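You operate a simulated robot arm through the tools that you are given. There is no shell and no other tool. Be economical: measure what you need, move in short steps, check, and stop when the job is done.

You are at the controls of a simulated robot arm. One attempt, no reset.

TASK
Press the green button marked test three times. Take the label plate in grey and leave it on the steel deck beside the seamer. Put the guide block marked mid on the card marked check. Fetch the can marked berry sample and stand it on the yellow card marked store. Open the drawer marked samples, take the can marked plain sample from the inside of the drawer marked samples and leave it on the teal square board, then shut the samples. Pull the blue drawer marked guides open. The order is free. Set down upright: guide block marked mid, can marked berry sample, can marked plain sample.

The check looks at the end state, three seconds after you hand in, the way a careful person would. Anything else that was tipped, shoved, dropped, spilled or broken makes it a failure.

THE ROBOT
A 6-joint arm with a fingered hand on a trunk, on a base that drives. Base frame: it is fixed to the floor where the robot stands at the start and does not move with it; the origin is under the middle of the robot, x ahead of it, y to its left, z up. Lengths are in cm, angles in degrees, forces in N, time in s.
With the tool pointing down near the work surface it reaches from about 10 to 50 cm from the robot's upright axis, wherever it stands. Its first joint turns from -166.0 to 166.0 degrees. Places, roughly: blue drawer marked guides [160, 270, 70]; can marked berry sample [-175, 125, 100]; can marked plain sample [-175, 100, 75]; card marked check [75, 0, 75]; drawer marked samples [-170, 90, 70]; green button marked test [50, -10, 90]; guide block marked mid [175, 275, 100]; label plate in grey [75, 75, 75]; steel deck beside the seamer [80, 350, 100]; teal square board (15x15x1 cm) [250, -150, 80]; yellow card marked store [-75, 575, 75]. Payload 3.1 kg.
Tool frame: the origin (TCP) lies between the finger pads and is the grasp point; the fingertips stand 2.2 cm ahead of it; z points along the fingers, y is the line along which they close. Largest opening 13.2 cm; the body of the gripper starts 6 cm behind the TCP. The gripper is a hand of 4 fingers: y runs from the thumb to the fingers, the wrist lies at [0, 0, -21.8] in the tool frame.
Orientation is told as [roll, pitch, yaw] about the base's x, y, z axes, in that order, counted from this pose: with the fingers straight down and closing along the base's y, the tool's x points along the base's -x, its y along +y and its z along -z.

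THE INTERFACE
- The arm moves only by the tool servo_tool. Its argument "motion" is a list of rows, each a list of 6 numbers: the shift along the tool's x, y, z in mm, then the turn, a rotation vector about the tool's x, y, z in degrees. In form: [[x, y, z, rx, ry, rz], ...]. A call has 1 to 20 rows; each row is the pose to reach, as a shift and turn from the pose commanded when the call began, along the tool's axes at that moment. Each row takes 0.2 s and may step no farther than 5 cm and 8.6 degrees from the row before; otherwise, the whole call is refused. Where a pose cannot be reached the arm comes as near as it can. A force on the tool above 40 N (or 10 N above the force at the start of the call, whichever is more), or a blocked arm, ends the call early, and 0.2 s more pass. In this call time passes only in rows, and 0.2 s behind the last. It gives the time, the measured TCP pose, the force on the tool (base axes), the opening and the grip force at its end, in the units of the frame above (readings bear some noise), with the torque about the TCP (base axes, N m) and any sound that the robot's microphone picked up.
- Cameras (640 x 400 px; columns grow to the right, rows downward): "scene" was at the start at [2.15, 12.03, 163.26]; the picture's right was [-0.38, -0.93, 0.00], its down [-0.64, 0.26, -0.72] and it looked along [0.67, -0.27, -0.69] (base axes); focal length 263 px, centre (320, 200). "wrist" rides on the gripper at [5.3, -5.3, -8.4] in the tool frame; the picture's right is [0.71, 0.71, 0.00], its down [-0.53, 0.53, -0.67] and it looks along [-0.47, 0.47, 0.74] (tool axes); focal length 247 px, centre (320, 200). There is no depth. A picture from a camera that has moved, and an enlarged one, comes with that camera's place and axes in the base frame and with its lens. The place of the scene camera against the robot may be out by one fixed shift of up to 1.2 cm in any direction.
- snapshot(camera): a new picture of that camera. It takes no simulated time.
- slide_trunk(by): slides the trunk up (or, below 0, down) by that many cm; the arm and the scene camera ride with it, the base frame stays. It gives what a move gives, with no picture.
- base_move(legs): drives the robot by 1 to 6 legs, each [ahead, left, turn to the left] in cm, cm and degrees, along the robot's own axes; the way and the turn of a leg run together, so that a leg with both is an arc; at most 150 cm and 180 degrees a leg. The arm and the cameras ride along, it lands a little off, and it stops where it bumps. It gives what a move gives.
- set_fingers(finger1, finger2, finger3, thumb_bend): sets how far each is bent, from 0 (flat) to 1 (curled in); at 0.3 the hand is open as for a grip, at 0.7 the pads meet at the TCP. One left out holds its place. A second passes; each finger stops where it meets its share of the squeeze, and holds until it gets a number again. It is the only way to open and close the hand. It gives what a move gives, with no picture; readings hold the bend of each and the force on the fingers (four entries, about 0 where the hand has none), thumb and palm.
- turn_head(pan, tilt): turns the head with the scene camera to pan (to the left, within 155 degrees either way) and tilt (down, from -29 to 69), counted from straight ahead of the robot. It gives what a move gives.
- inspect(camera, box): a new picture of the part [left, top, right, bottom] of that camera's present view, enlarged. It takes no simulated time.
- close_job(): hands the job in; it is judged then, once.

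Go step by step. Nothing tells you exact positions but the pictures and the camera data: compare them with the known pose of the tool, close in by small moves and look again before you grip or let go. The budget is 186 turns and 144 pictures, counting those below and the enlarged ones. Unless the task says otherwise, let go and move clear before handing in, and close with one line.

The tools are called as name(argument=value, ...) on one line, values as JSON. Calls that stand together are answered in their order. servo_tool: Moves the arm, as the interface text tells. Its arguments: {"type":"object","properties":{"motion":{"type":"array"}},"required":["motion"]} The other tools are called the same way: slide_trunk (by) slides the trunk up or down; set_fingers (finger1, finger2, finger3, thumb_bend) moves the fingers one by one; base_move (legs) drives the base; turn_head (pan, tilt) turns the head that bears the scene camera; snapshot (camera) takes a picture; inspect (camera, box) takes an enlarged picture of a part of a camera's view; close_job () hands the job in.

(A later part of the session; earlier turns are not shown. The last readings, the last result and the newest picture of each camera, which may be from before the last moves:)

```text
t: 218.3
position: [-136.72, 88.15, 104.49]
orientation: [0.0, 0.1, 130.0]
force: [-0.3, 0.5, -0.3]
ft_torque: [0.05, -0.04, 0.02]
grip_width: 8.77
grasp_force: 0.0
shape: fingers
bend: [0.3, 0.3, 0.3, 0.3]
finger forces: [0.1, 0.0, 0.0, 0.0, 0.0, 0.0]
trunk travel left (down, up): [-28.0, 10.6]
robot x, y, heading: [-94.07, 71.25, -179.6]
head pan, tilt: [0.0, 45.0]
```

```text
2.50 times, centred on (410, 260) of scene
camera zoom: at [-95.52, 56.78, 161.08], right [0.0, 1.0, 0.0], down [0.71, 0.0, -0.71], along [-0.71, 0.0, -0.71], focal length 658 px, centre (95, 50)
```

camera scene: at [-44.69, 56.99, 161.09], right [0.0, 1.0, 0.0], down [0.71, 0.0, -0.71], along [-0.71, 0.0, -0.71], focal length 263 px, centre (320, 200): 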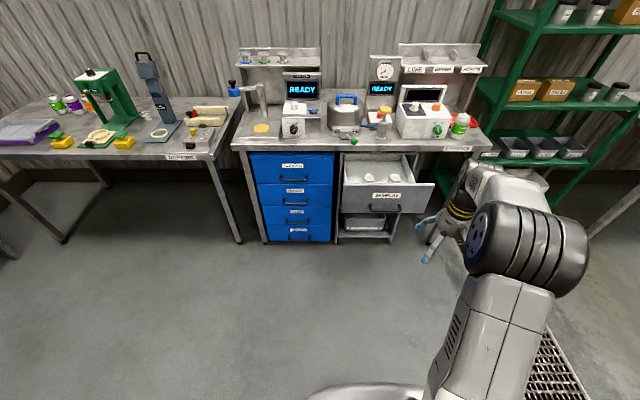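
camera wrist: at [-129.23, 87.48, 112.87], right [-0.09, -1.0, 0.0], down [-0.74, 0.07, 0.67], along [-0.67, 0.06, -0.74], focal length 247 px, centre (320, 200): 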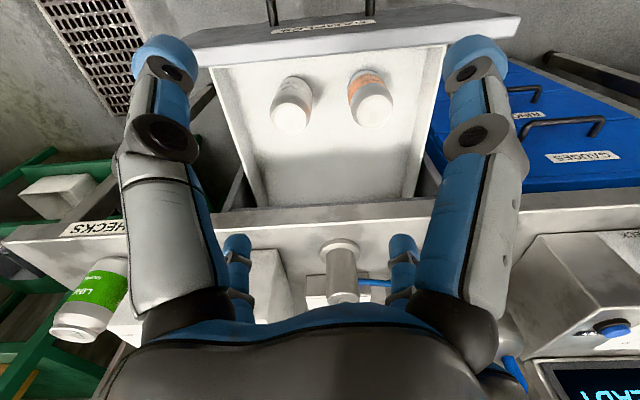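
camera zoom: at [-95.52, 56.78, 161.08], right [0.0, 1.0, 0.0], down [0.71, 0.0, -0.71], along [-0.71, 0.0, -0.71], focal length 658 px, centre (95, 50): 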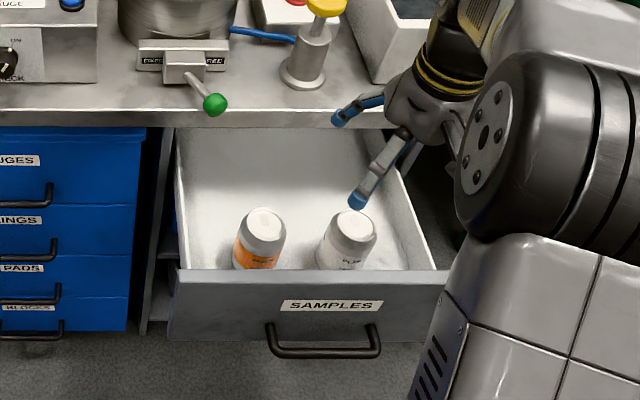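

The plain sample is the white-label can, about (-147, 94), lid z≈72. I move above it and look again.

servo_tool(motion=[[-35, 12, 20, 0, 0, 0], [-70, 24, 50, 0, 0, 0], [-105, 36, 80, 0, 0, 0], [-105, 36, 110, 0, 0, 0]])

snapshot(camera="wrist")

inspect(camera="scene", box=[300, 180, 520, 340])

```text
t: 219.3
position: [-145.89, 93.55, 93.44]
orientation: [0.0, 0.0, 129.9]
force: [0.5, -0.1, 0.5]
ft_torque: [-0.03, -0.02, -0.01]
grip_width: 8.75
grasp_force: 0.0
shape: fingers
bend: [0.3, 0.3, 0.3, 0.3]
finger forces: [0.0, 0.1, 0.0, 0.0, 0.1, 0.0]
out of reach, approached as far as the arm can: row 4
trunk travel left (down, up): [-28.0, 10.6]
robot x, y, heading: [-93.75, 71.34, -179.8]
head pan, tilt: [0.0, 45.0]
```

```text
46 pictures are left
camera wrist: at [-138.38, 92.91, 101.82], right [-0.09, -1.0, 0.0], down [-0.74, 0.07, 0.67], along [-0.67, 0.06, -0.74], focal length 247 px, centre (320, 200)
```

wrist: 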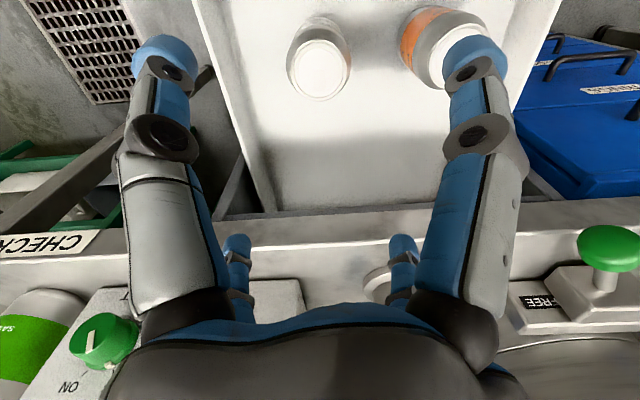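

```text
2.50 times, centred on (410, 260) of scene
camera zoom: at [-95.37, 56.74, 161.08], right [0.0, 1.0, 0.0], down [0.71, 0.0, -0.71], along [-0.71, 0.0, -0.71], focal length 658 px, centre (95, 50)
```

zoom: 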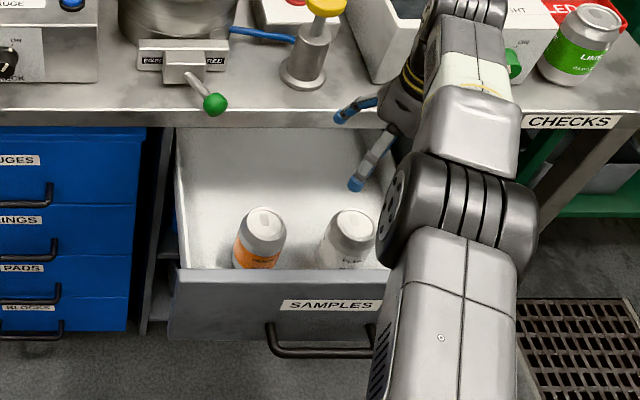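

Refined: lid at (-144.4, 93.4, 78), bench edge x≈-152.5. Too far for the arm, so I shift the arm back and move the base closer.

servo_tool(motion=[[45, 16, 0, 0, 0, 0], [90, 33, 0, 0, 0, 0], [135, 50, 0, 0, 0, 0], [180, 66, 0, 0, 0, 0]])

base_move(legs=[[5, -18, 0]])

snapshot(camera="wrist")

```text
t: 220.3
position: [-139.04, 75.71, 93.76]
orientation: [0.1, 0.0, 130.0]
force: [-0.7, -0.6, 0.1]
ft_torque: [0.01, -0.03, -0.02]
grip_width: 8.78
grasp_force: 0.1
shape: fingers
bend: [0.3, 0.3, 0.3, 0.3]
finger forces: [0.0, 0.0, 0.1, 0.0, 0.0, 0.1]
trunk travel left (down, up): [-28.0, 10.6]
robot x, y, heading: [-93.44, 70.92, -179.5]
head pan, tilt: [0.0, 45.0]
```

```text
t: 221.9
position: [-144.28, 93.62, 93.74]
orientation: [0.1, 0.1, 130.3]
force: [0.3, 0.4, 0.8]
ft_torque: [-0.05, 0.02, 0.01]
grip_width: 8.81
grasp_force: 0.1
shape: fingers
bend: [0.3, 0.3, 0.3, 0.3]
finger forces: [0.0, 0.0, 0.0, 0.1, 0.1, 0.0]
trunk travel left (down, up): [-28.0, 10.6]
robot x, y, heading: [-99.03, 89.44, -179.7]
head pan, tilt: [0.0, 45.0]
```

```text
44 pictures are left
camera wrist: at [-136.82, 92.99, 102.03], right [-0.08, -1.0, 0.0], down [-0.74, 0.06, 0.67], along [-0.67, 0.05, -0.74], focal length 247 px, centre (320, 200)
```

wrist: 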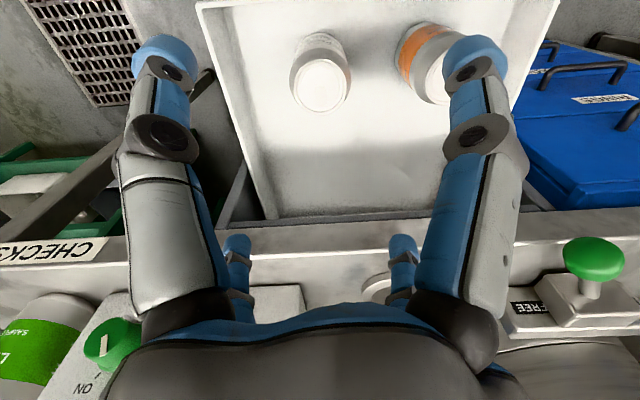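

Aligned. I narrow the fingers slightly to fit inside the drawer and descend partway.

set_fingers(finger1=0.36, finger2=0.36, finger3=0.36, thumb_bend=0.36)

servo_tool(motion=[[0, 0, 40, 0, 0, 0], [0, 0, 80, 0, 0, 0], [0, 0, 100, 0, 0, 0]])

snapshot(camera="wrist")

```text
t: 222.9
position: [-144.24, 93.52, 93.57]
orientation: [0.0, 0.1, 130.3]
force: [0.6, -0.7, -0.5]
ft_torque: [0.0, 0.01, 0.0]
grip_width: 7.43
grasp_force: 0.0
shape: fingers
bend: [0.36, 0.36, 0.36, 0.36]
finger forces: [0.0, 0.0, 0.1, 0.0, 0.0, 0.0]
trunk travel left (down, up): [-28.0, 10.6]
robot x, y, heading: [-99.11, 89.18, -179.6]
head pan, tilt: [0.0, 45.0]
```

```text
t: 223.7
position: [-144.09, 93.3, 83.57]
orientation: [0.1, -0.1, 130.3]
force: [0.0, -0.8, -0.7]
ft_torque: [0.01, 0.0, 0.01]
grip_width: 7.46
grasp_force: 0.1
shape: fingers
bend: [0.36, 0.36, 0.36, 0.36]
finger forces: [0.0, 0.0, 0.0, 0.0, 0.0, 0.0]
trunk travel left (down, up): [-28.0, 10.6]
robot x, y, heading: [-98.89, 88.76, -179.7]
head pan, tilt: [0.0, 45.0]
```

```text
43 pictures are left
camera wrist: at [-136.68, 92.77, 91.98], right [-0.08, -1.0, 0.0], down [-0.74, 0.06, 0.67], along [-0.67, 0.05, -0.74], focal length 247 px, centre (320, 200)
```

wrist: 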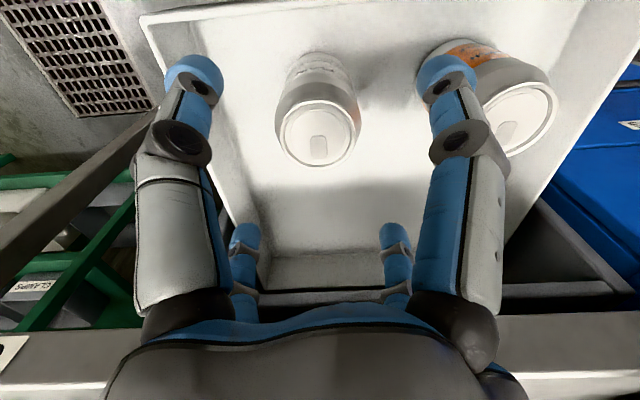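

servo_tool(motion=[[-5, 3, 25, 0, 0, 0], [-5, 3, 50, 0, 0, 0], [-5, 3, 75, 0, 0, 0], [-5, 3, 100, 0, 0, 0]])

snapshot(camera="wrist")

```text
t: 224.7
position: [-144.96, 93.66, 73.62]
orientation: [0.0, 0.0, 130.3]
force: [0.0, 0.7, -0.4]
ft_torque: [0.01, -0.02, -0.02]
grip_width: 7.43
grasp_force: 0.0
shape: fingers
bend: [0.36, 0.36, 0.36, 0.36]
finger forces: [0.0, 0.1, 0.0, 0.0, 0.0, 0.0]
trunk travel left (down, up): [-28.0, 10.6]
robot x, y, heading: [-99.1, 89.28, -179.7]
head pan, tilt: [0.0, 45.0]
```

```text
42 pictures are left
camera wrist: at [-137.49, 93.12, 81.96], right [-0.08, -1.0, 0.0], down [-0.74, 0.06, 0.67], along [-0.67, 0.05, -0.74], focal length 247 px, centre (320, 200)
```

wrist: 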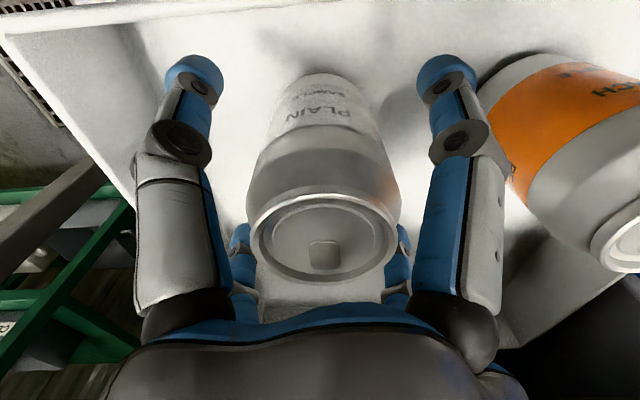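

PLAIN SAMPLE can is between the fingers. I close and lift out.

set_fingers(finger1=0.6, finger2=0.6, finger3=0.6, thumb_bend=0.6)

servo_tool(motion=[[0, 0, -15, 0, 0, 0], [0, 0, -45, 0, 0, 0], [0, 0, -85, 0, 0, 0], [0, 0, -125, 0, 0, 0], [0, 0, -165, 0, 0, 0], [0, 0, -205, 0, 0, 0], [0, 0, -245, 0, 0, 0], [0, 0, -285, 0, 0, 0]])

inspect(camera="scene", box=[270, 150, 520, 340])

```text
t: 225.7
position: [-144.95, 93.68, 73.62]
orientation: [0.1, 0.2, 130.3]
force: [0.4, -0.4, 0.4]
ft_torque: [0.02, -0.01, -0.01]
grip_width: 3.67
grasp_force: 12.7
shape: fingers
bend: [0.52, 0.51, 0.52, 0.53]
finger forces: [6.1, 6.5, 5.6, 0.0, 7.7, 0.0]
trunk travel left (down, up): [-28.0, 10.6]
robot x, y, heading: [-99.39, 89.32, -179.6]
head pan, tilt: [0.0, 45.0]
```

```text
t: 227.5
position: [-144.91, 93.84, 102.24]
orientation: [0.0, 0.1, 130.2]
force: [0.3, 1.3, -3.1]
ft_torque: [-0.03, -0.02, 0.02]
grip_width: 3.65
grasp_force: 13.0
shape: fingers
bend: [0.52, 0.51, 0.52, 0.54]
finger forces: [6.0, 6.3, 5.5, 0.0, 7.4, 0.0]
trunk travel left (down, up): [-28.0, 10.6]
robot x, y, heading: [-99.29, 89.01, -179.3]
head pan, tilt: [0.0, 45.0]
```

```text
2.11 times, centred on (395, 245) of scene
camera zoom: at [-100.43, 74.69, 161.09], right [-0.01, 1.0, 0.0], down [0.71, 0.01, -0.71], along [-0.71, -0.01, -0.71], focal length 554 px, centre (162, 105)
```

zoom: 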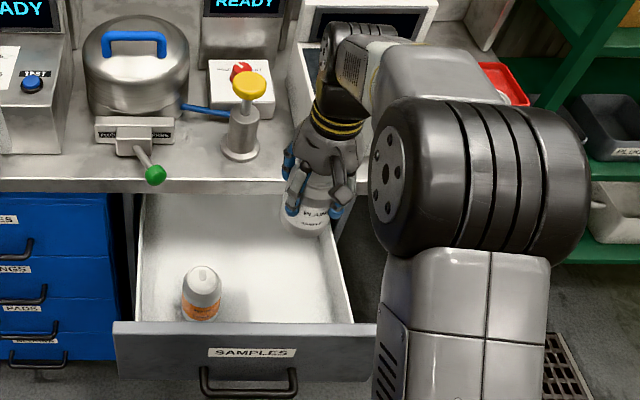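

The can is out. I'll deliver it first and shut the drawer later with an empty hand. I retract and drive toward the board at (250,-150).

servo_tool(motion=[[0, 0, -30, 0, 0, 0], [0, 0, -60, 0, 0, 0]])

base_move(legs=[[-62, 0, 0], [0, 0, 89.5], [150, 0, 0]])

servo_tool(motion=[[25, -28, 0, 0, 0, 0], [50, -56, 0, 0, 0, 0], [75, -84, 0, 0, 0, 0]])

base_move(legs=[[0, 150, 0], [0, 100, 0]])

turn_head(pan=25, tilt=30)

snapshot(camera="scene")

```text
t: 228.1
position: [-144.85, 94.06, 107.89]
orientation: [0.0, 0.1, 130.3]
force: [-0.3, -0.4, -3.6]
ft_torque: [0.01, 0.04, -0.01]
grip_width: 3.65
grasp_force: 12.9
shape: fingers
bend: [0.52, 0.51, 0.52, 0.54]
finger forces: [6.0, 6.4, 5.5, 0.1, 7.4, 0.1]
trunk travel left (down, up): [-28.0, 10.6]
robot x, y, heading: [-99.29, 89.22, -179.6]
head pan, tilt: [0.0, 45.0]
```

```text
t: 242.4
position: [-36.41, -106.53, 108.1]
orientation: [-0.1, 0.0, -138.3]
force: [-0.7, 0.0, -2.6]
ft_torque: [0.01, 0.0, 0.03]
grip_width: 3.62
grasp_force: 12.0
shape: fingers
bend: [0.52, 0.51, 0.52, 0.54]
finger forces: [5.8, 6.4, 5.5, 0.0, 7.1, 0.0]
trunk travel left (down, up): [-28.0, 10.6]
robot x, y, heading: [-32.54, -60.43, -88.1]
head pan, tilt: [0.0, 45.0]
```

```text
t: 243.2
position: [-36.26, -94.96, 108.22]
orientation: [0.1, 0.0, -138.4]
force: [-0.3, 0.4, -3.9]
ft_torque: [0.0, 0.02, 0.02]
grip_width: 3.61
grasp_force: 12.3
shape: fingers
bend: [0.52, 0.51, 0.52, 0.54]
finger forces: [5.8, 6.5, 5.6, 0.1, 7.1, 0.0]
trunk travel left (down, up): [-28.0, 10.6]
robot x, y, heading: [-32.64, -60.57, -88.5]
head pan, tilt: [0.0, 45.0]
```

```text
t: 255.6
position: [217.06, -80.98, 108.1]
orientation: [-0.1, 0.2, -137.1]
force: [-0.2, -0.3, -4.2]
ft_torque: [0.03, -0.02, -0.01]
grip_width: 3.61
grasp_force: 12.6
shape: fingers
bend: [0.52, 0.51, 0.52, 0.54]
finger forces: [5.8, 6.6, 5.6, 0.0, 7.0, 0.1]
trunk travel left (down, up): [-28.0, 10.6]
robot x, y, heading: [220.26, -46.44, -87.0]
head pan, tilt: [0.0, 45.0]
```

```text
t: 256.5
position: [217.05, -81.02, 108.13]
orientation: [0.0, 0.1, -137.2]
force: [-0.8, 0.5, -4.3]
ft_torque: [0.02, 0.0, 0.01]
grip_width: 3.58
grasp_force: 13.0
shape: fingers
bend: [0.52, 0.51, 0.52, 0.54]
finger forces: [5.7, 6.5, 5.6, 0.0, 7.1, 0.0]
trunk travel left (down, up): [-28.0, 10.6]
robot x, y, heading: [219.97, -46.44, -87.2]
head pan, tilt: [25.0, 30.0]
```

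```text
40 pictures are left
camera scene: at [239.36, -47.18, 163.34], right [-0.88, -0.47, 0.0], down [-0.23, 0.44, -0.87], along [0.41, -0.76, -0.5], focal length 263 px, centre (320, 200)
```

scene: 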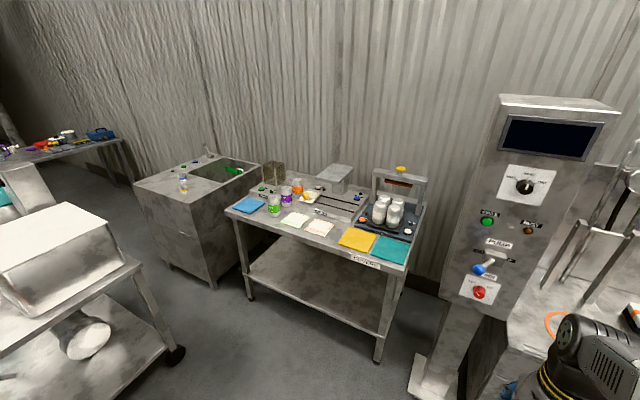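

The teal board is about (254.5, -147) on the bench. I drive in front of it.

base_move(legs=[[0, 36, -2.9], [52, 0, 0]])

turn_head(pan=0, tilt=50)

snapshot(camera="scene")

snapshot(camera="wrist")

```text
t: 261.4
position: [251.19, -131.63, 108.19]
orientation: [0.0, 0.1, -140.4]
force: [0.4, 0.0, -3.3]
ft_torque: [0.01, -0.04, -0.01]
grip_width: 3.57
grasp_force: 13.2
shape: fingers
bend: [0.52, 0.51, 0.53, 0.54]
finger forces: [6.0, 6.5, 5.8, 0.0, 7.4, 0.0]
trunk travel left (down, up): [-28.0, 10.6]
robot x, y, heading: [256.18, -97.14, -90.1]
head pan, tilt: [25.0, 30.0]
```

```text
t: 262.3
position: [251.24, -131.54, 108.07]
orientation: [0.0, 0.2, -140.3]
force: [-0.4, -0.4, -4.0]
ft_torque: [0.0, 0.02, -0.03]
grip_width: 3.6
grasp_force: 13.2
shape: fingers
bend: [0.52, 0.51, 0.53, 0.54]
finger forces: [6.1, 6.6, 5.8, 0.0, 7.6, 0.0]
trunk travel left (down, up): [-28.0, 10.6]
robot x, y, heading: [256.26, -97.28, -90.1]
head pan, tilt: [0.0, 50.0]
```

```text
39 pictures are left
camera scene: at [271.58, -98.54, 160.4], right [-1.0, 0.0, 0.0], down [0.0, 0.77, -0.64], along [0.0, -0.64, -0.77], focal length 263 px, centre (320, 200)
```

scene: 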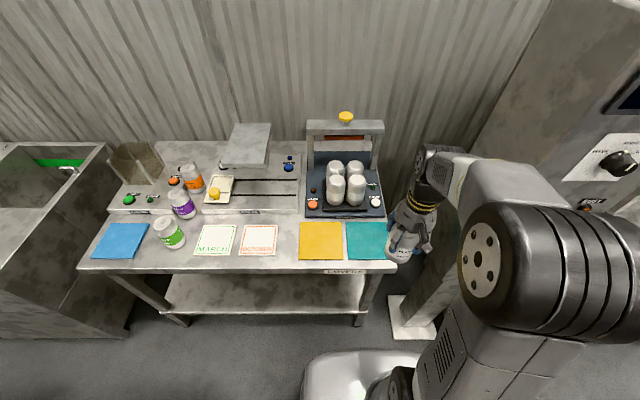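

```text
38 pictures are left
camera wrist: at [251.87, -124.15, 116.46], right [1.0, -0.09, 0.0], down [-0.07, -0.74, 0.67], along [-0.06, -0.67, -0.74], focal length 247 px, centre (320, 200)
```

wrist: 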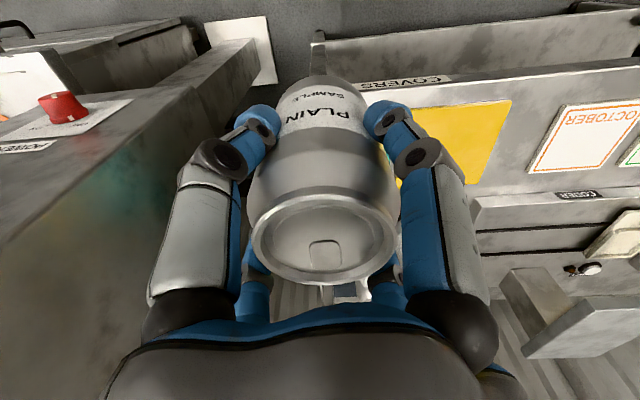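

The board centre is about (255, -145.2, 82.6). I move the can over it and lower partway.

servo_tool(motion=[[-15, 33, 0, 0, 0, 0], [-29, 65, 0, 0, 0, 0], [-44, 98, 0, 0, 0, 0], [-58, 130, 0, 0, 0, 0], [-58, 130, 40, 0, 0, 0], [-58, 130, 90, 0, 0, 0]])

snapshot(camera="wrist")

inspect(camera="scene", box=[290, 170, 450, 290])

```text
t: 263.7
position: [255.28, -145.45, 99.08]
orientation: [0.0, 0.1, -140.4]
force: [0.1, 0.8, -2.9]
ft_torque: [-0.02, 0.01, 0.04]
grip_width: 3.59
grasp_force: 12.1
shape: fingers
bend: [0.52, 0.51, 0.53, 0.54]
finger forces: [5.6, 6.5, 5.8, 0.0, 7.1, 0.0]
trunk travel left (down, up): [-28.0, 10.6]
robot x, y, heading: [256.09, -97.18, -90.0]
head pan, tilt: [0.0, 50.0]
```

```text
37 pictures are left
camera wrist: at [255.86, -137.91, 107.48], right [1.0, -0.09, 0.0], down [-0.07, -0.74, 0.67], along [-0.06, -0.66, -0.74], focal length 247 px, centre (320, 200)
```

wrist: 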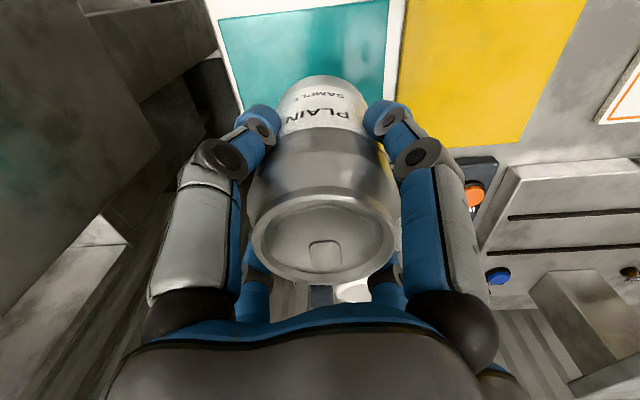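

```text
3.33 times, centred on (370, 230) of scene
camera zoom: at [271.59, -98.68, 160.39], right [-1.0, 0.0, 0.0], down [0.0, 0.77, -0.64], along [0.0, -0.64, -0.77], focal length 877 px, centre (153, 100)
```

zoom: 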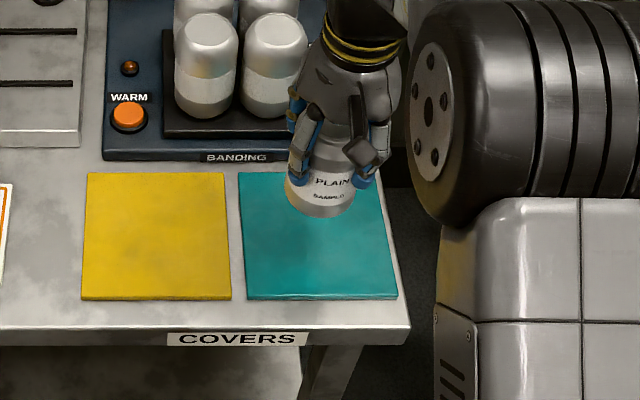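

Board centre by wrist view: (254.3, -147). I correct and lower slowly.

servo_tool(motion=[[-8, 2, 10, 0, 0, 0], [-15, 4, 30, 0, 0, 0], [-15, 4, 50, 0, 0, 0], [-15, 4, 60, 0, 0, 0]])

servo_tool(motion=[[0, 0, 3, 0, 0, 0], [0, 0, 6, 0, 0, 0], [0, 0, 8, 0, 0, 0], [0, 0, 10, 0, 0, 0]])

inspect(camera="scene", box=[290, 170, 450, 290])

```text
t: 264.7
position: [254.17, -146.62, 93.23]
orientation: [0.0, 0.1, -140.4]
force: [-0.2, 0.0, -4.1]
ft_torque: [0.05, 0.01, 0.0]
grip_width: 3.59
grasp_force: 12.2
shape: fingers
bend: [0.52, 0.51, 0.53, 0.54]
finger forces: [5.7, 6.6, 5.8, 0.1, 7.1, 0.1]
trunk travel left (down, up): [-28.0, 10.6]
robot x, y, heading: [256.29, -97.18, -90.2]
head pan, tilt: [0.0, 50.0]
```

```text
t: 265.7
position: [254.1, -146.78, 92.08]
orientation: [0.0, 0.1, -140.3]
force: [0.5, -0.6, -3.9]
ft_torque: [0.03, 0.01, -0.01]
grip_width: 3.58
grasp_force: 12.6
shape: fingers
bend: [0.52, 0.51, 0.53, 0.54]
finger forces: [5.7, 6.4, 5.9, 0.0, 7.1, 0.0]
trunk travel left (down, up): [-28.0, 10.6]
robot x, y, heading: [256.32, -96.96, -90.4]
head pan, tilt: [0.0, 50.0]
```

```text
3.33 times, centred on (370, 230) of scene
camera zoom: at [271.57, -98.56, 160.39], right [-1.0, 0.0, 0.0], down [0.0, 0.77, -0.64], along [0.0, -0.64, -0.77], focal length 877 px, centre (153, 100)
```

zoom: 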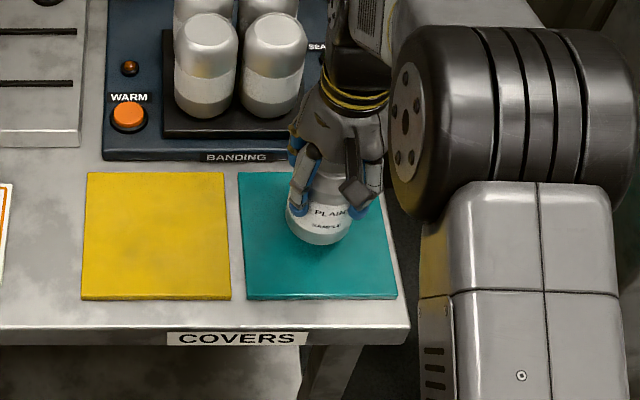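

servo_tool(motion=[[0, 0, 3, 0, 0, 0], [0, 0, 6, 0, 0, 0], [0, 0, 9, 0, 0, 0]])

servo_tool(motion=[[0, 0, 2, 0, 0, 0], [0, 0, 4, 0, 0, 0], [0, 0, 6, 0, 0, 0]])

```text
t: 266.5
position: [254.26, -146.62, 91.17]
orientation: [0.0, 0.2, -140.3]
force: [0.3, 0.0, -4.0]
ft_torque: [0.01, 0.02, 0.01]
grip_width: 3.57
grasp_force: 12.5
shape: fingers
bend: [0.52, 0.51, 0.53, 0.54]
finger forces: [5.7, 6.5, 5.8, 0.1, 7.1, 0.0]
trunk travel left (down, up): [-28.0, 10.6]
robot x, y, heading: [256.39, -96.94, -89.9]
head pan, tilt: [0.0, 50.0]
```

```text
t: 267.3
position: [254.26, -146.66, 90.44]
orientation: [0.0, 0.0, -140.4]
force: [0.0, -0.3, -3.5]
ft_torque: [0.01, 0.0, -0.04]
grip_width: 3.57
grasp_force: 12.6
shape: fingers
bend: [0.52, 0.51, 0.53, 0.54]
finger forces: [5.7, 6.5, 5.9, 0.1, 7.1, 0.1]
trunk travel left (down, up): [-28.0, 10.6]
robot x, y, heading: [256.08, -96.91, -90.1]
head pan, tilt: [0.0, 50.0]
```

servo_tool(motion=[[0, 0, 3, 0, 0, 0], [0, 0, 5, 0, 0, 0], [0, 0, 7, 0, 0, 0]])

inspect(camera="scene", box=[320, 190, 420, 260])

```text
t: 268.1
position: [254.09, -146.7, 89.83]
orientation: [0.0, 0.0, -140.2]
force: [0.6, 0.0, 1.7]
ft_torque: [0.01, -0.05, -0.02]
grip_width: 3.61
grasp_force: 12.5
shape: fingers
bend: [0.52, 0.51, 0.53, 0.54]
finger forces: [5.9, 6.6, 5.7, 0.0, 7.3, 0.0]
trunk travel left (down, up): [-28.0, 10.6]
robot x, y, heading: [256.18, -96.8, -90.4]
head pan, tilt: [0.0, 50.0]
```

```text
5.71 times, centred on (370, 225) of scene
camera zoom: at [271.58, -98.44, 160.4], right [-1.0, 0.0, 0.0], down [0.0, 0.77, -0.64], along [0.0, -0.64, -0.77], focal length 1503 px, centre (34, 57)
```

zoom: 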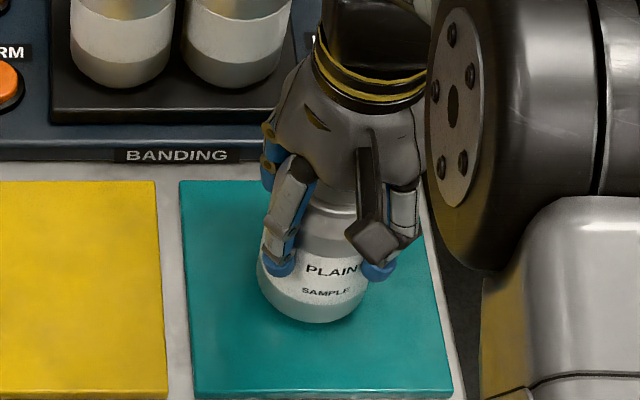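

Contact made (load gone). I release, lift, and verify.

set_fingers(finger1=0.34, finger2=0.34, finger3=0.34, thumb_bend=0.34)

servo_tool(motion=[[0, 0, -20, 0, 0, 0], [0, 0, -50, 0, 0, 0], [0, 0, -90, 0, 0, 0], [0, 0, -130, 0, 0, 0], [0, 0, -170, 0, 0, 0], [0, 0, -200, 0, 0, 0], [35, -35, -220, 0, 0, 0], [70, -70, -230, 0, 0, 0]])

inspect(camera="scene", box=[290, 170, 450, 290])

```text
t: 269.1
position: [254.05, -146.65, 89.96]
orientation: [0.0, 0.2, -140.3]
force: [0.3, -0.7, -0.2]
ft_torque: [-0.04, 0.0, -0.01]
grip_width: 7.83
grasp_force: 0.0
shape: fingers
bend: [0.34, 0.34, 0.34, 0.34]
finger forces: [0.0, 0.1, 0.0, 0.0, 0.1, 0.0]
trunk travel left (down, up): [-28.0, 10.6]
robot x, y, heading: [256.12, -97.0, -90.1]
head pan, tilt: [0.0, 50.0]
```

```text
refused: row 7 steps farther than a row can; nothing moved
```

```text
3.33 times, centred on (370, 230) of scene
camera zoom: at [271.57, -98.51, 160.39], right [-1.0, 0.0, 0.0], down [0.0, 0.77, -0.64], along [0.0, -0.64, -0.77], focal length 877 px, centre (153, 100)
```

zoom: 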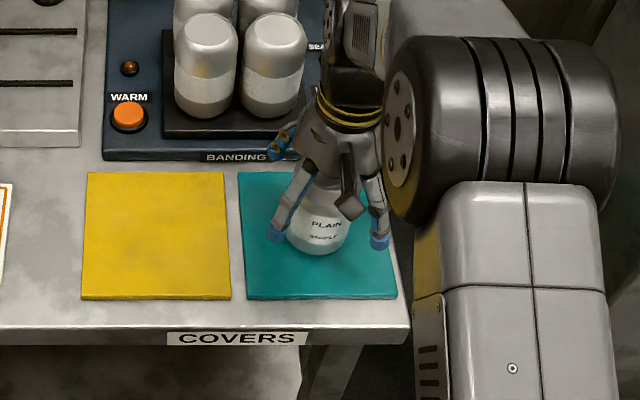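

Released cleanly. I lift, retract, back away and turn to face the line.

servo_tool(motion=[[0, 0, -20, 0, 0, 0], [0, 0, -50, 0, 0, 0], [0, 0, -90, 0, 0, 0], [0, 0, -130, 0, 0, 0], [0, 0, -170, 0, 0, 0], [0, 0, -200, 0, 0, 0], [25, -30, -220, 0, 0, 0], [50, -60, -230, 0, 0, 0], [75, -90, -230, 0, 0, 0]])

base_move(legs=[[-25, 0, 0], [0, 0, 90], [0, 0, 90]])

turn_head(pan=0, tilt=25)

snapshot(camera="scene")

```text
t: 271.1
position: [254.35, -134.53, 112.73]
orientation: [0.1, 0.1, -140.3]
force: [0.8, -1.0, -0.1]
ft_torque: [-0.02, -0.01, 0.03]
grip_width: 7.86
grasp_force: 0.0
shape: fingers
bend: [0.34, 0.34, 0.34, 0.34]
finger forces: [0.0, 0.1, 0.0, 0.0, 0.0, 0.1]
trunk travel left (down, up): [-28.0, 10.6]
robot x, y, heading: [256.46, -96.94, -90.0]
head pan, tilt: [0.0, 50.0]
```

```text
t: 280.5
position: [259.42, -34.55, 112.69]
orientation: [0.0, 0.2, 37.8]
force: [0.5, 0.1, -0.7]
ft_torque: [0.02, 0.02, 0.0]
grip_width: 7.83
grasp_force: 0.1
shape: fingers
bend: [0.34, 0.34, 0.34, 0.34]
finger forces: [0.0, 0.0, 0.0, 0.0, 0.0, 0.1]
trunk travel left (down, up): [-28.0, 10.6]
robot x, y, heading: [256.55, -71.96, 88.2]
head pan, tilt: [0.0, 50.0]
```

```text
t: 281.4
position: [259.41, -34.55, 112.9]
orientation: [0.0, 0.1, 37.9]
force: [0.7, 0.5, 0.0]
ft_torque: [-0.07, 0.04, 0.0]
grip_width: 7.82
grasp_force: 0.1
shape: fingers
bend: [0.34, 0.34, 0.34, 0.34]
finger forces: [0.1, 0.0, 0.1, 0.0, 0.0, 0.0]
trunk travel left (down, up): [-28.0, 10.6]
robot x, y, heading: [256.4, -72.09, 88.2]
head pan, tilt: [0.0, 25.0]
```

```text
32 pictures are left
camera scene: at [242.23, -67.99, 164.14], right [1.0, -0.03, 0.0], down [-0.01, -0.42, -0.91], along [0.03, 0.91, -0.42], focal length 263 px, centre (320, 200)
```

scene: 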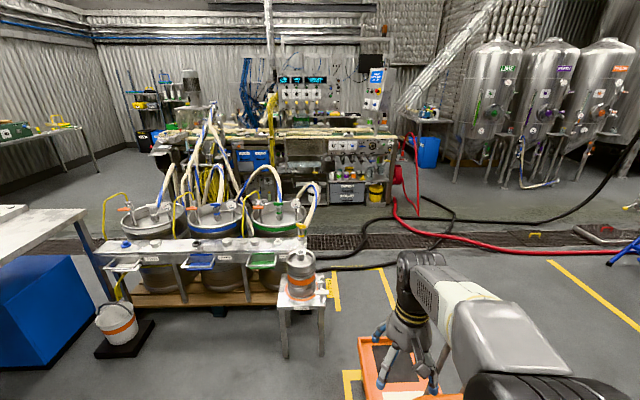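

I zoom on the corridor between the kegs and the line's right part to plan a route.

inspect(camera="scene", box=[200, 120, 460, 290])

```text
2.35 times, centred on (330, 205) of scene
camera zoom: at [242.23, -67.99, 164.14], right [1.0, -0.03, 0.0], down [-0.01, -0.42, -0.91], along [0.03, 0.91, -0.42], focal length 619 px, centre (296, 188)
```

zoom: 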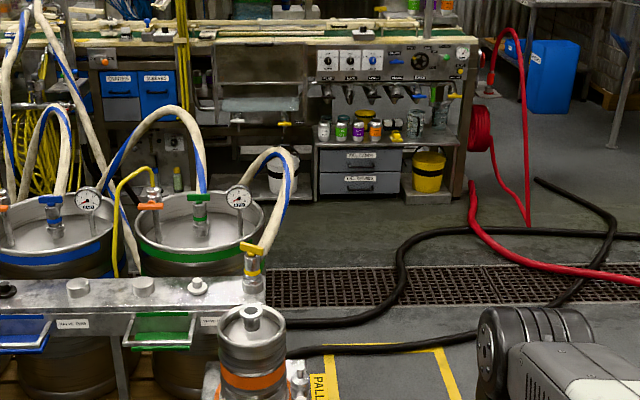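

All ground hoses must be crossed anyway. Before going in I test in free space whether a horizontal tool is reachable at closer range with the trunk raised.

slide_trunk(by=10.6)

servo_tool(motion=[[-12, 15, 38, -5.9, -4.6, 0], [-23, 30, 77, -11.8, -9.2, 0], [-35, 44, 115, -17.7, -13.8, 0], [-46, 59, 153, -23.7, -18.4, 0], [-58, 74, 192, -29.6, -23, 0], [-70, 89, 230, -35.5, -27.6, 0], [-81, 104, 268, -41.4, -32.2, 0], [-93, 119, 307, -47.3, -36.9, 0], [-104, 133, 345, -53.2, -41.5, 0], [-116, 148, 383, -59.2, -46.1, 0], [-127, 163, 422, -65, -50.7, 0], [-139, 178, 460, -71, -55.3, 0]])

```text
t: 282.8
position: [259.39, -34.48, 123.44]
orientation: [0.0, 0.2, 37.9]
force: [-0.3, -0.4, -0.6]
ft_torque: [0.02, -0.01, 0.0]
grip_width: 7.83
grasp_force: 0.1
shape: fingers
bend: [0.34, 0.34, 0.34, 0.34]
finger forces: [0.0, 0.0, 0.0, 0.1, 0.1, 0.0]
trunk travel left (down, up): [-38.6, 0.0]
robot x, y, heading: [256.41, -72.07, 88.2]
head pan, tilt: [0.0, 25.0]
```

```text
t: 285.4
position: [259.0, -14.82, 84.11]
orientation: [86.0, -37.9, 2.3]
force: [0.0, 0.6, -0.1]
ft_torque: [-0.02, 0.02, 0.01]
grip_width: 7.88
grasp_force: 0.1
shape: fingers
bend: [0.34, 0.34, 0.34, 0.34]
finger forces: [0.0, 0.0, 0.0, 0.0, 0.0, 0.0]
out of reach, approached as far as the arm can: row 4, 5, 11, 12
trunk travel left (down, up): [-38.6, 0.0]
robot x, y, heading: [256.22, -72.18, 88.2]
head pan, tilt: [0.0, 25.0]
```

Horizontal reach works at ~57 cm with the trunk high. I check the right-hand passage past the orange cart.

turn_head(pan=-55, tilt=25)

snapshot(camera="scene")

```text
t: 286.6
position: [259.12, -14.82, 83.96]
orientation: [86.0, -37.8, 2.3]
force: [0.0, -0.4, 0.6]
ft_torque: [0.0, 0.0, 0.03]
grip_width: 7.89
grasp_force: 0.1
shape: fingers
bend: [0.34, 0.34, 0.34, 0.34]
finger forces: [0.0, 0.0, 0.1, 0.0, 0.0, 0.0]
trunk travel left (down, up): [-38.6, 0.0]
robot x, y, heading: [256.7, -72.21, 88.1]
head pan, tilt: [-55.0, 25.0]
```

```text
30 pictures are left
camera scene: at [249.63, -72.15, 174.71], right [0.55, -0.84, 0.0], down [-0.35, -0.23, -0.91], along [0.76, 0.5, -0.42], focal length 263 px, centre (320, 200)
```

scene: 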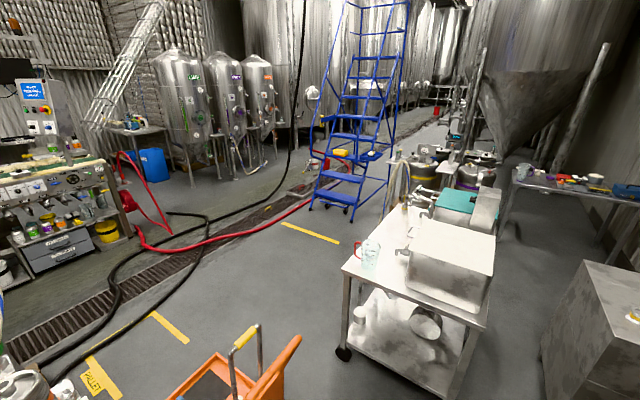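

The gap between the cart's right side (~x 312) and the wheeled table (~x 357) is ~44 cm. I restore the arm (tool down, high, retracted) and move below the gap to measure it.

servo_tool(motion=[[-16, 23, -20, 5.8, 4.3, 0], [-32, 46, -40, 11.6, 8.7, 0], [-48, 69, -60, 17.3, 13, 0], [-64, 92, -80, 23.1, 17.4, 0], [-80, 115, -100, 28.9, 21.7, 0], [-97, 138, -120, 34.7, 26, 0], [-113, 162, -139, 40.4, 30.4, 0], [-129, 185, -159, 46.2, 34.7, 0], [-145, 208, -179, 52, 39, 0], [-161, 231, -199, 57.8, 43.4, 0], [-177, 254, -219, 63.5, 47.8, 0], [-193, 277, -239, 69.3, 52.1, 0]])

base_move(legs=[[0, 0, 1.8], [0, -78, 0]])

turn_head(pan=0, tilt=50)

snapshot(camera="scene")

```text
t: 289.2
position: [257.28, -37.07, 119.07]
orientation: [-0.5, -0.9, 37.0]
force: [0.4, -0.4, 0.1]
ft_torque: [0.0, 0.0, 0.02]
grip_width: 7.87
grasp_force: 0.1
shape: fingers
bend: [0.34, 0.34, 0.34, 0.34]
finger forces: [0.0, 0.1, 0.1, 0.1, 0.0, 0.0]
trunk travel left (down, up): [-38.6, 0.0]
robot x, y, heading: [256.03, -72.29, 88.0]
head pan, tilt: [-55.0, 25.0]
```

```text
t: 293.3
position: [327.83, -37.57, 119.02]
orientation: [-0.3, -0.6, 38.1]
force: [-0.4, 0.6, 0.1]
ft_torque: [-0.01, 0.01, 0.02]
grip_width: 7.86
grasp_force: 0.0
shape: fingers
bend: [0.34, 0.34, 0.34, 0.34]
finger forces: [0.0, 0.0, 0.1, 0.1, 0.0, 0.0]
trunk travel left (down, up): [-38.6, 0.0]
robot x, y, heading: [327.37, -72.72, 89.2]
head pan, tilt: [-55.0, 25.0]
stopped in leg 2: the robot was blocked; the commanded pose is now the measured one
```

```text
t: 294.6
position: [327.26, -37.67, 119.05]
orientation: [-0.4, -0.8, 38.0]
force: [0.0, 0.6, 0.1]
ft_torque: [0.0, 0.04, -0.03]
grip_width: 7.87
grasp_force: 0.0
shape: fingers
bend: [0.34, 0.34, 0.34, 0.34]
finger forces: [0.0, 0.0, 0.0, 0.0, 0.1, 0.1]
trunk travel left (down, up): [-38.6, 0.0]
robot x, y, heading: [326.82, -72.78, 89.3]
head pan, tilt: [0.0, 50.0]
```

```text
29 pictures are left
camera scene: at [312.85, -70.38, 170.96], right [1.0, -0.02, 0.0], down [-0.01, -0.77, -0.64], along [0.01, 0.64, -0.77], focal length 263 px, centre (320, 200)
```

scene: 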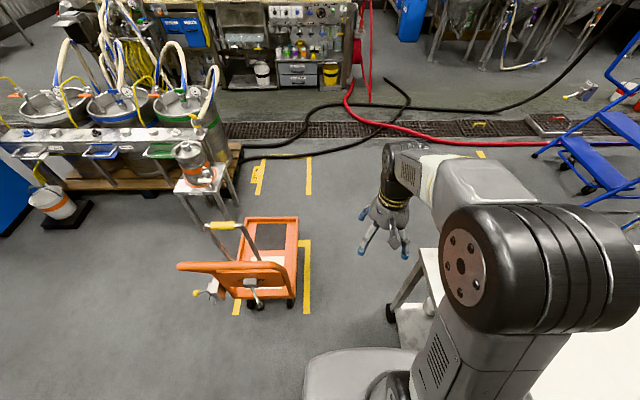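

The gap at floor level is ~54 cm (x 302–356); the arm's elbow on the right side was what touched. I step left 2 cm and swing the arm to the left so the elbow tucks in, then look.

base_move(legs=[[0, 2.5, 0]])

servo_tool(motion=[[40, 12, -12, 0, 0, 0], [80, 24, -24, 0, 0, 0], [120, 36, -36, 0, 0, 0], [160, 48, -48, 0, 0, 0], [200, 60, -60, 0, 0, 0], [240, 72, -70, 0, 0, 0], [270, 78, -80, 0, 0, 0]])

turn_head(pan=-25, tilt=60)

snapshot(camera="scene")

```text
t: 295.4
position: [325.07, -37.47, 118.88]
orientation: [-0.4, -0.8, 38.0]
force: [-0.1, 0.0, 0.3]
ft_torque: [0.01, 0.02, 0.01]
grip_width: 7.84
grasp_force: 0.1
shape: fingers
bend: [0.34, 0.34, 0.34, 0.34]
finger forces: [0.1, 0.0, 0.0, 0.0, 0.0, 0.0]
trunk travel left (down, up): [-38.6, 0.0]
robot x, y, heading: [324.51, -72.65, 89.4]
head pan, tilt: [0.0, 50.0]
```

```text
t: 297.0
position: [298.69, -48.19, 126.72]
orientation: [-0.4, -0.9, 38.0]
force: [0.0, -1.0, -0.3]
ft_torque: [-0.01, 0.01, 0.01]
grip_width: 7.87
grasp_force: 0.0
shape: fingers
bend: [0.34, 0.34, 0.34, 0.34]
finger forces: [0.1, 0.0, 0.1, 0.0, 0.0, 0.0]
trunk travel left (down, up): [-38.6, 0.0]
robot x, y, heading: [324.39, -72.69, 89.2]
head pan, tilt: [0.0, 50.0]
```

```text
t: 297.9
position: [298.75, -48.01, 126.69]
orientation: [-0.4, -0.9, 38.0]
force: [0.4, 0.7, 0.1]
ft_torque: [-0.01, 0.01, 0.04]
grip_width: 7.86
grasp_force: 0.1
shape: fingers
bend: [0.34, 0.34, 0.34, 0.34]
finger forces: [0.0, 0.0, 0.0, 0.0, 0.0, 0.0]
trunk travel left (down, up): [-38.6, 0.0]
robot x, y, heading: [324.59, -72.75, 89.2]
head pan, tilt: [-25.0, 60.0]
```

```text
28 pictures are left
camera scene: at [313.09, -72.05, 169.7], right [0.9, -0.43, 0.0], down [-0.38, -0.78, -0.5], along [0.22, 0.45, -0.87], focal length 263 px, centre (320, 200)
```

scene: 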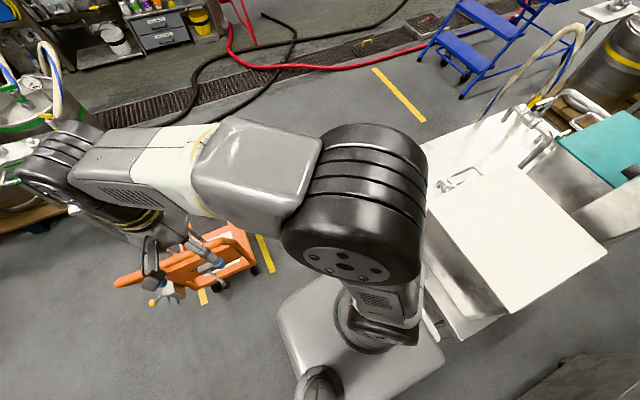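

I thread the gap: diagonal to about (331,-25), then straight on.

base_move(legs=[[46, -6, 0.8], [75, 0, 0], [60, 0, 0]])

```text
t: 299.9
position: [304.16, -17.81, 126.57]
orientation: [-0.6, -0.6, 32.2]
force: [0.3, 0.2, -0.1]
ft_torque: [-0.05, 0.04, 0.04]
grip_width: 7.9
grasp_force: 0.0
shape: fingers
bend: [0.34, 0.34, 0.34, 0.34]
finger forces: [0.0, 0.0, 0.1, 0.1, 0.0, 0.0]
trunk travel left (down, up): [-38.6, 0.0]
robot x, y, heading: [327.13, -45.12, 83.4]
head pan, tilt: [-25.0, 60.0]
stopped in leg 1: the robot was blocked; the commanded pose is now the measured one
```

Blocked again; I look before doing anything more.

snapshot(camera="scene")

```text
27 pictures are left
camera scene: at [315.88, -42.93, 169.7], right [0.85, -0.52, 0.0], down [-0.45, -0.74, -0.5], along [0.26, 0.42, -0.87], focal length 263 px, centre (320, 200)
```

scene: 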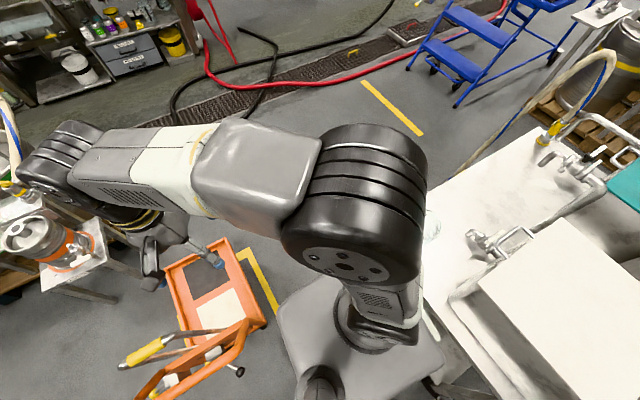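

The gap is too narrow and I must not push the table or cart. I back out and instead take the long way round: west, behind the conveyor, and in from its right end.

base_move(legs=[[-30, 0, 0], [0, 0, 6.5], [0, 150, 0], [0, 150, 0]])

```text
t: 316.6
position: [-2.71, -56.76, 126.56]
orientation: [-0.5, -0.8, 39.7]
force: [-0.2, -0.6, 0.4]
ft_torque: [0.01, -0.01, 0.0]
grip_width: 7.88
grasp_force: 0.1
shape: fingers
bend: [0.34, 0.34, 0.34, 0.34]
finger forces: [0.0, 0.0, 0.1, 0.1, 0.0, 0.0]
trunk travel left (down, up): [-38.6, 0.0]
robot x, y, heading: [24.05, -80.88, 90.7]
head pan, tilt: [-25.0, 60.0]
```

Out safely. The samples drawer is on the way, so I close it now: drive in front of it and bring the arm to the front.

base_move(legs=[[0, 60, 0], [150, 0, 0], [14, 0, 0], [0, 0, 89.3]])

servo_tool(motion=[[-40, -12, 12, 0, 0, 0], [-80, -24, 24, 0, 0, 0], [-120, -36, 36, 0, 0, 0], [-160, -48, 48, 0, 0, 0], [-200, -60, 60, 0, 0, 0], [-240, -72, 70, 0, 0, 0], [-270, -78, 80, 0, 0, 0]])

set_fingers(finger1=0.7, finger2=0.7, finger3=0.7, thumb_bend=0.7)

servo_tool(motion=[[-10, 13, 29, -5.9, -4.6, 0], [-20, 26, 58, -11.8, -9.2, 0], [-31, 39, 88, -17.7, -13.8, 0], [-41, 52, 117, -23.7, -18.4, 0], [-51, 65, 146, -29.6, -23, 0], [-61, 78, 175, -35.5, -27.6, 0], [-72, 92, 204, -41.4, -32.2, 0], [-82, 105, 233, -47.3, -36.9, 0], [-92, 118, 262, -53.2, -41.5, 0], [-102, 131, 292, -59.2, -46.1, 0], [-113, 144, 321, -65, -50.7, 0], [-123, 157, 350, -71, -55.3, 0]])

slide_trunk(by=-13)

```text
t: 332.0
position: [-61.42, 58.14, 126.63]
orientation: [-0.5, -0.8, 131.3]
force: [-0.5, 0.8, 0.4]
ft_torque: [0.01, -0.02, -0.03]
grip_width: 7.86
grasp_force: 0.1
shape: fingers
bend: [0.34, 0.34, 0.34, 0.34]
finger forces: [0.0, 0.0, 0.0, 0.1, 0.0, 0.1]
trunk travel left (down, up): [-38.6, 0.0]
robot x, y, heading: [-38.28, 85.41, -177.4]
head pan, tilt: [-25.0, 60.0]
```

```text
t: 333.6
position: [-73.37, 83.82, 118.72]
orientation: [-0.4, -0.7, 131.4]
force: [-0.2, 0.1, -0.4]
ft_torque: [-0.01, 0.0, -0.02]
grip_width: 7.88
grasp_force: 0.0
shape: fingers
bend: [0.34, 0.34, 0.34, 0.34]
finger forces: [0.0, 0.0, 0.1, 0.1, 0.1, 0.0]
trunk travel left (down, up): [-38.6, 0.0]
robot x, y, heading: [-38.15, 85.17, -177.1]
head pan, tilt: [-25.0, 60.0]
```

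```text
t: 334.6
position: [-73.4, 83.76, 118.68]
orientation: [-0.4, -0.8, 131.3]
force: [-0.6, 0.3, 0.9]
ft_torque: [0.02, -0.01, 0.01]
grip_width: 0.0
grasp_force: 0.0
shape: fingers
bend: [0.69, 0.69, 0.69, 0.69]
finger forces: [0.0, 0.1, 0.0, 0.0, 0.0, 0.0]
trunk travel left (down, up): [-38.6, 0.0]
robot x, y, heading: [-38.03, 85.23, -177.3]
head pan, tilt: [-25.0, 60.0]
```

```text
t: 337.2
position: [-93.4, 83.45, 84.32]
orientation: [90.1, -38.8, 93.4]
force: [-0.6, 0.1, -0.5]
ft_torque: [0.05, -0.03, 0.0]
grip_width: 0.0
grasp_force: 0.0
shape: fingers
bend: [0.69, 0.69, 0.69, 0.69]
finger forces: [0.0, 0.0, 0.0, 0.0, 0.0, 0.0]
trunk travel left (down, up): [-38.6, 0.0]
robot x, y, heading: [-38.87, 85.58, -177.5]
head pan, tilt: [-25.0, 60.0]
```

```text
t: 338.8
position: [-93.35, 83.38, 71.38]
orientation: [90.0, -38.8, 93.4]
force: [0.5, 0.4, 0.3]
ft_torque: [0.01, 0.0, 0.01]
grip_width: 0.0
grasp_force: 0.1
shape: fingers
bend: [0.69, 0.69, 0.69, 0.69]
finger forces: [0.0, 0.0, 0.1, 0.1, 0.1, 0.1]
trunk travel left (down, up): [-25.6, 13.0]
robot x, y, heading: [-38.16, 85.53, -177.3]
head pan, tilt: [-25.0, 60.0]
```

The horizontal pose works well here. I align heading and height (above the bar) and push the drawer shut in stages.

slide_trunk(by=4)

base_move(legs=[[0, 0, -2.7], [30, 0, 0], [26, 0, 0]])

turn_head(pan=0, tilt=45)

inspect(camera="scene", box=[260, 120, 480, 280])

```text
t: 339.6
position: [-93.28, 83.34, 75.42]
orientation: [90.1, -38.8, 93.3]
force: [0.5, 1.5, 0.5]
ft_torque: [-0.01, 0.0, -0.02]
grip_width: 0.01
grasp_force: 0.0
shape: fingers
bend: [0.69, 0.69, 0.69, 0.69]
finger forces: [0.0, 0.0, 0.1, 0.0, 0.1, 0.1]
trunk travel left (down, up): [-29.6, 9.0]
robot x, y, heading: [-38.6, 85.48, -177.6]
head pan, tilt: [-25.0, 60.0]
```

```text
t: 343.5
position: [-148.81, 85.57, 75.34]
orientation: [90.1, -38.8, 91.1]
force: [0.5, 0.2, -0.6]
ft_torque: [0.0, 0.0, 0.0]
grip_width: 0.0
grasp_force: 0.1
shape: fingers
bend: [0.69, 0.69, 0.69, 0.7]
finger forces: [0.1, 0.1, 0.0, 0.0, 0.0, 0.1]
trunk travel left (down, up): [-29.6, 9.0]
robot x, y, heading: [-93.9, 85.48, -180.0]
head pan, tilt: [-25.0, 60.0]
```

```text
t: 344.4
position: [-148.98, 85.4, 75.41]
orientation: [90.1, -38.9, 91.0]
force: [0.0, -0.8, -0.3]
ft_torque: [0.0, 0.02, -0.01]
grip_width: 0.0
grasp_force: 0.1
shape: fingers
bend: [0.69, 0.69, 0.69, 0.7]
finger forces: [0.1, 0.1, 0.1, 0.1, 0.0, 0.0]
trunk travel left (down, up): [-29.6, 9.0]
robot x, y, heading: [-93.37, 85.13, -179.9]
head pan, tilt: [0.0, 45.0]
```

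```text
2.50 times, centred on (370, 200) of scene
camera zoom: at [-95.27, 70.84, 162.65], right [0.0, 1.0, 0.0], down [0.71, 0.0, -0.71], along [-0.71, 0.0, -0.71], focal length 658 px, centre (195, 200)
```

zoom: 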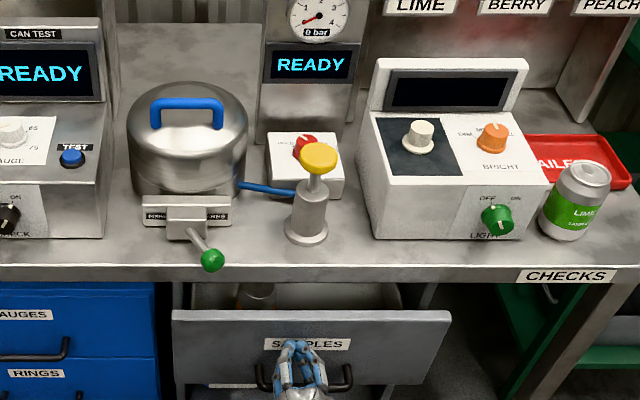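

The drawer is moving in. I push the remaining distance.

base_move(legs=[[6, 0, 0]])

base_move(legs=[[2, 0, 0]])

inspect(camera="scene", box=[260, 160, 480, 320])

```text
t: 345.5
position: [-154.42, 85.31, 75.11]
orientation: [89.6, -38.8, 91.4]
force: [0.1, 0.1, 0.4]
ft_torque: [-0.01, 0.01, 0.0]
grip_width: 0.0
grasp_force: 0.0
shape: fingers
bend: [0.69, 0.69, 0.69, 0.7]
finger forces: [0.1, 0.1, 0.0, 0.0, 0.0, 0.0]
trunk travel left (down, up): [-29.6, 9.0]
robot x, y, heading: [-99.71, 85.04, -179.5]
head pan, tilt: [0.0, 45.0]
stopped in leg 1: the force on the tool passed its limit at 50 N (the readings are from after the stop); the commanded pose is now the measured one
```

```text
t: 346.3
position: [-154.74, 85.23, 74.38]
orientation: [88.5, -38.7, 92.0]
force: [13.7, -0.7, 4.0]
ft_torque: [-0.03, 0.1, -0.01]
grip_width: 0.0
grasp_force: 10.0
shape: fingers
bend: [0.69, 0.69, 0.69, 0.7]
finger forces: [0.0, 6.7, 8.0, 0.0, 4.8, 0.0]
trunk travel left (down, up): [-29.6, 9.0]
robot x, y, heading: [-100.87, 85.09, -179.7]
head pan, tilt: [0.0, 45.0]
stopped in leg 1: the force on the tool passed its limit at 60 N (the readings are from after the stop); the commanded pose is now the measured one
```

```text
2.50 times, centred on (370, 240) of scene
camera zoom: at [-102.03, 70.8, 162.67], right [0.0, 1.0, 0.0], down [0.71, 0.0, -0.71], along [-0.71, 0.0, -0.71], focal length 658 px, centre (195, 100)
```

zoom: 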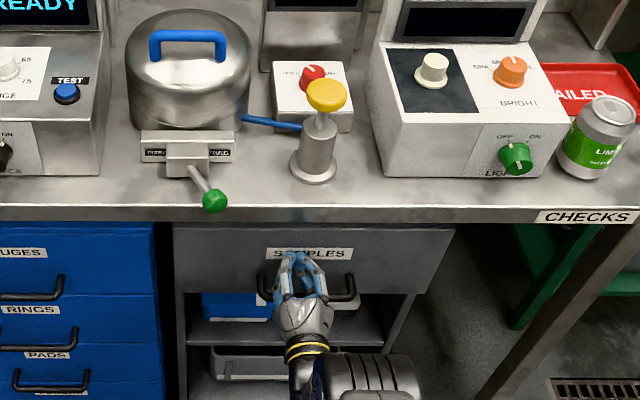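

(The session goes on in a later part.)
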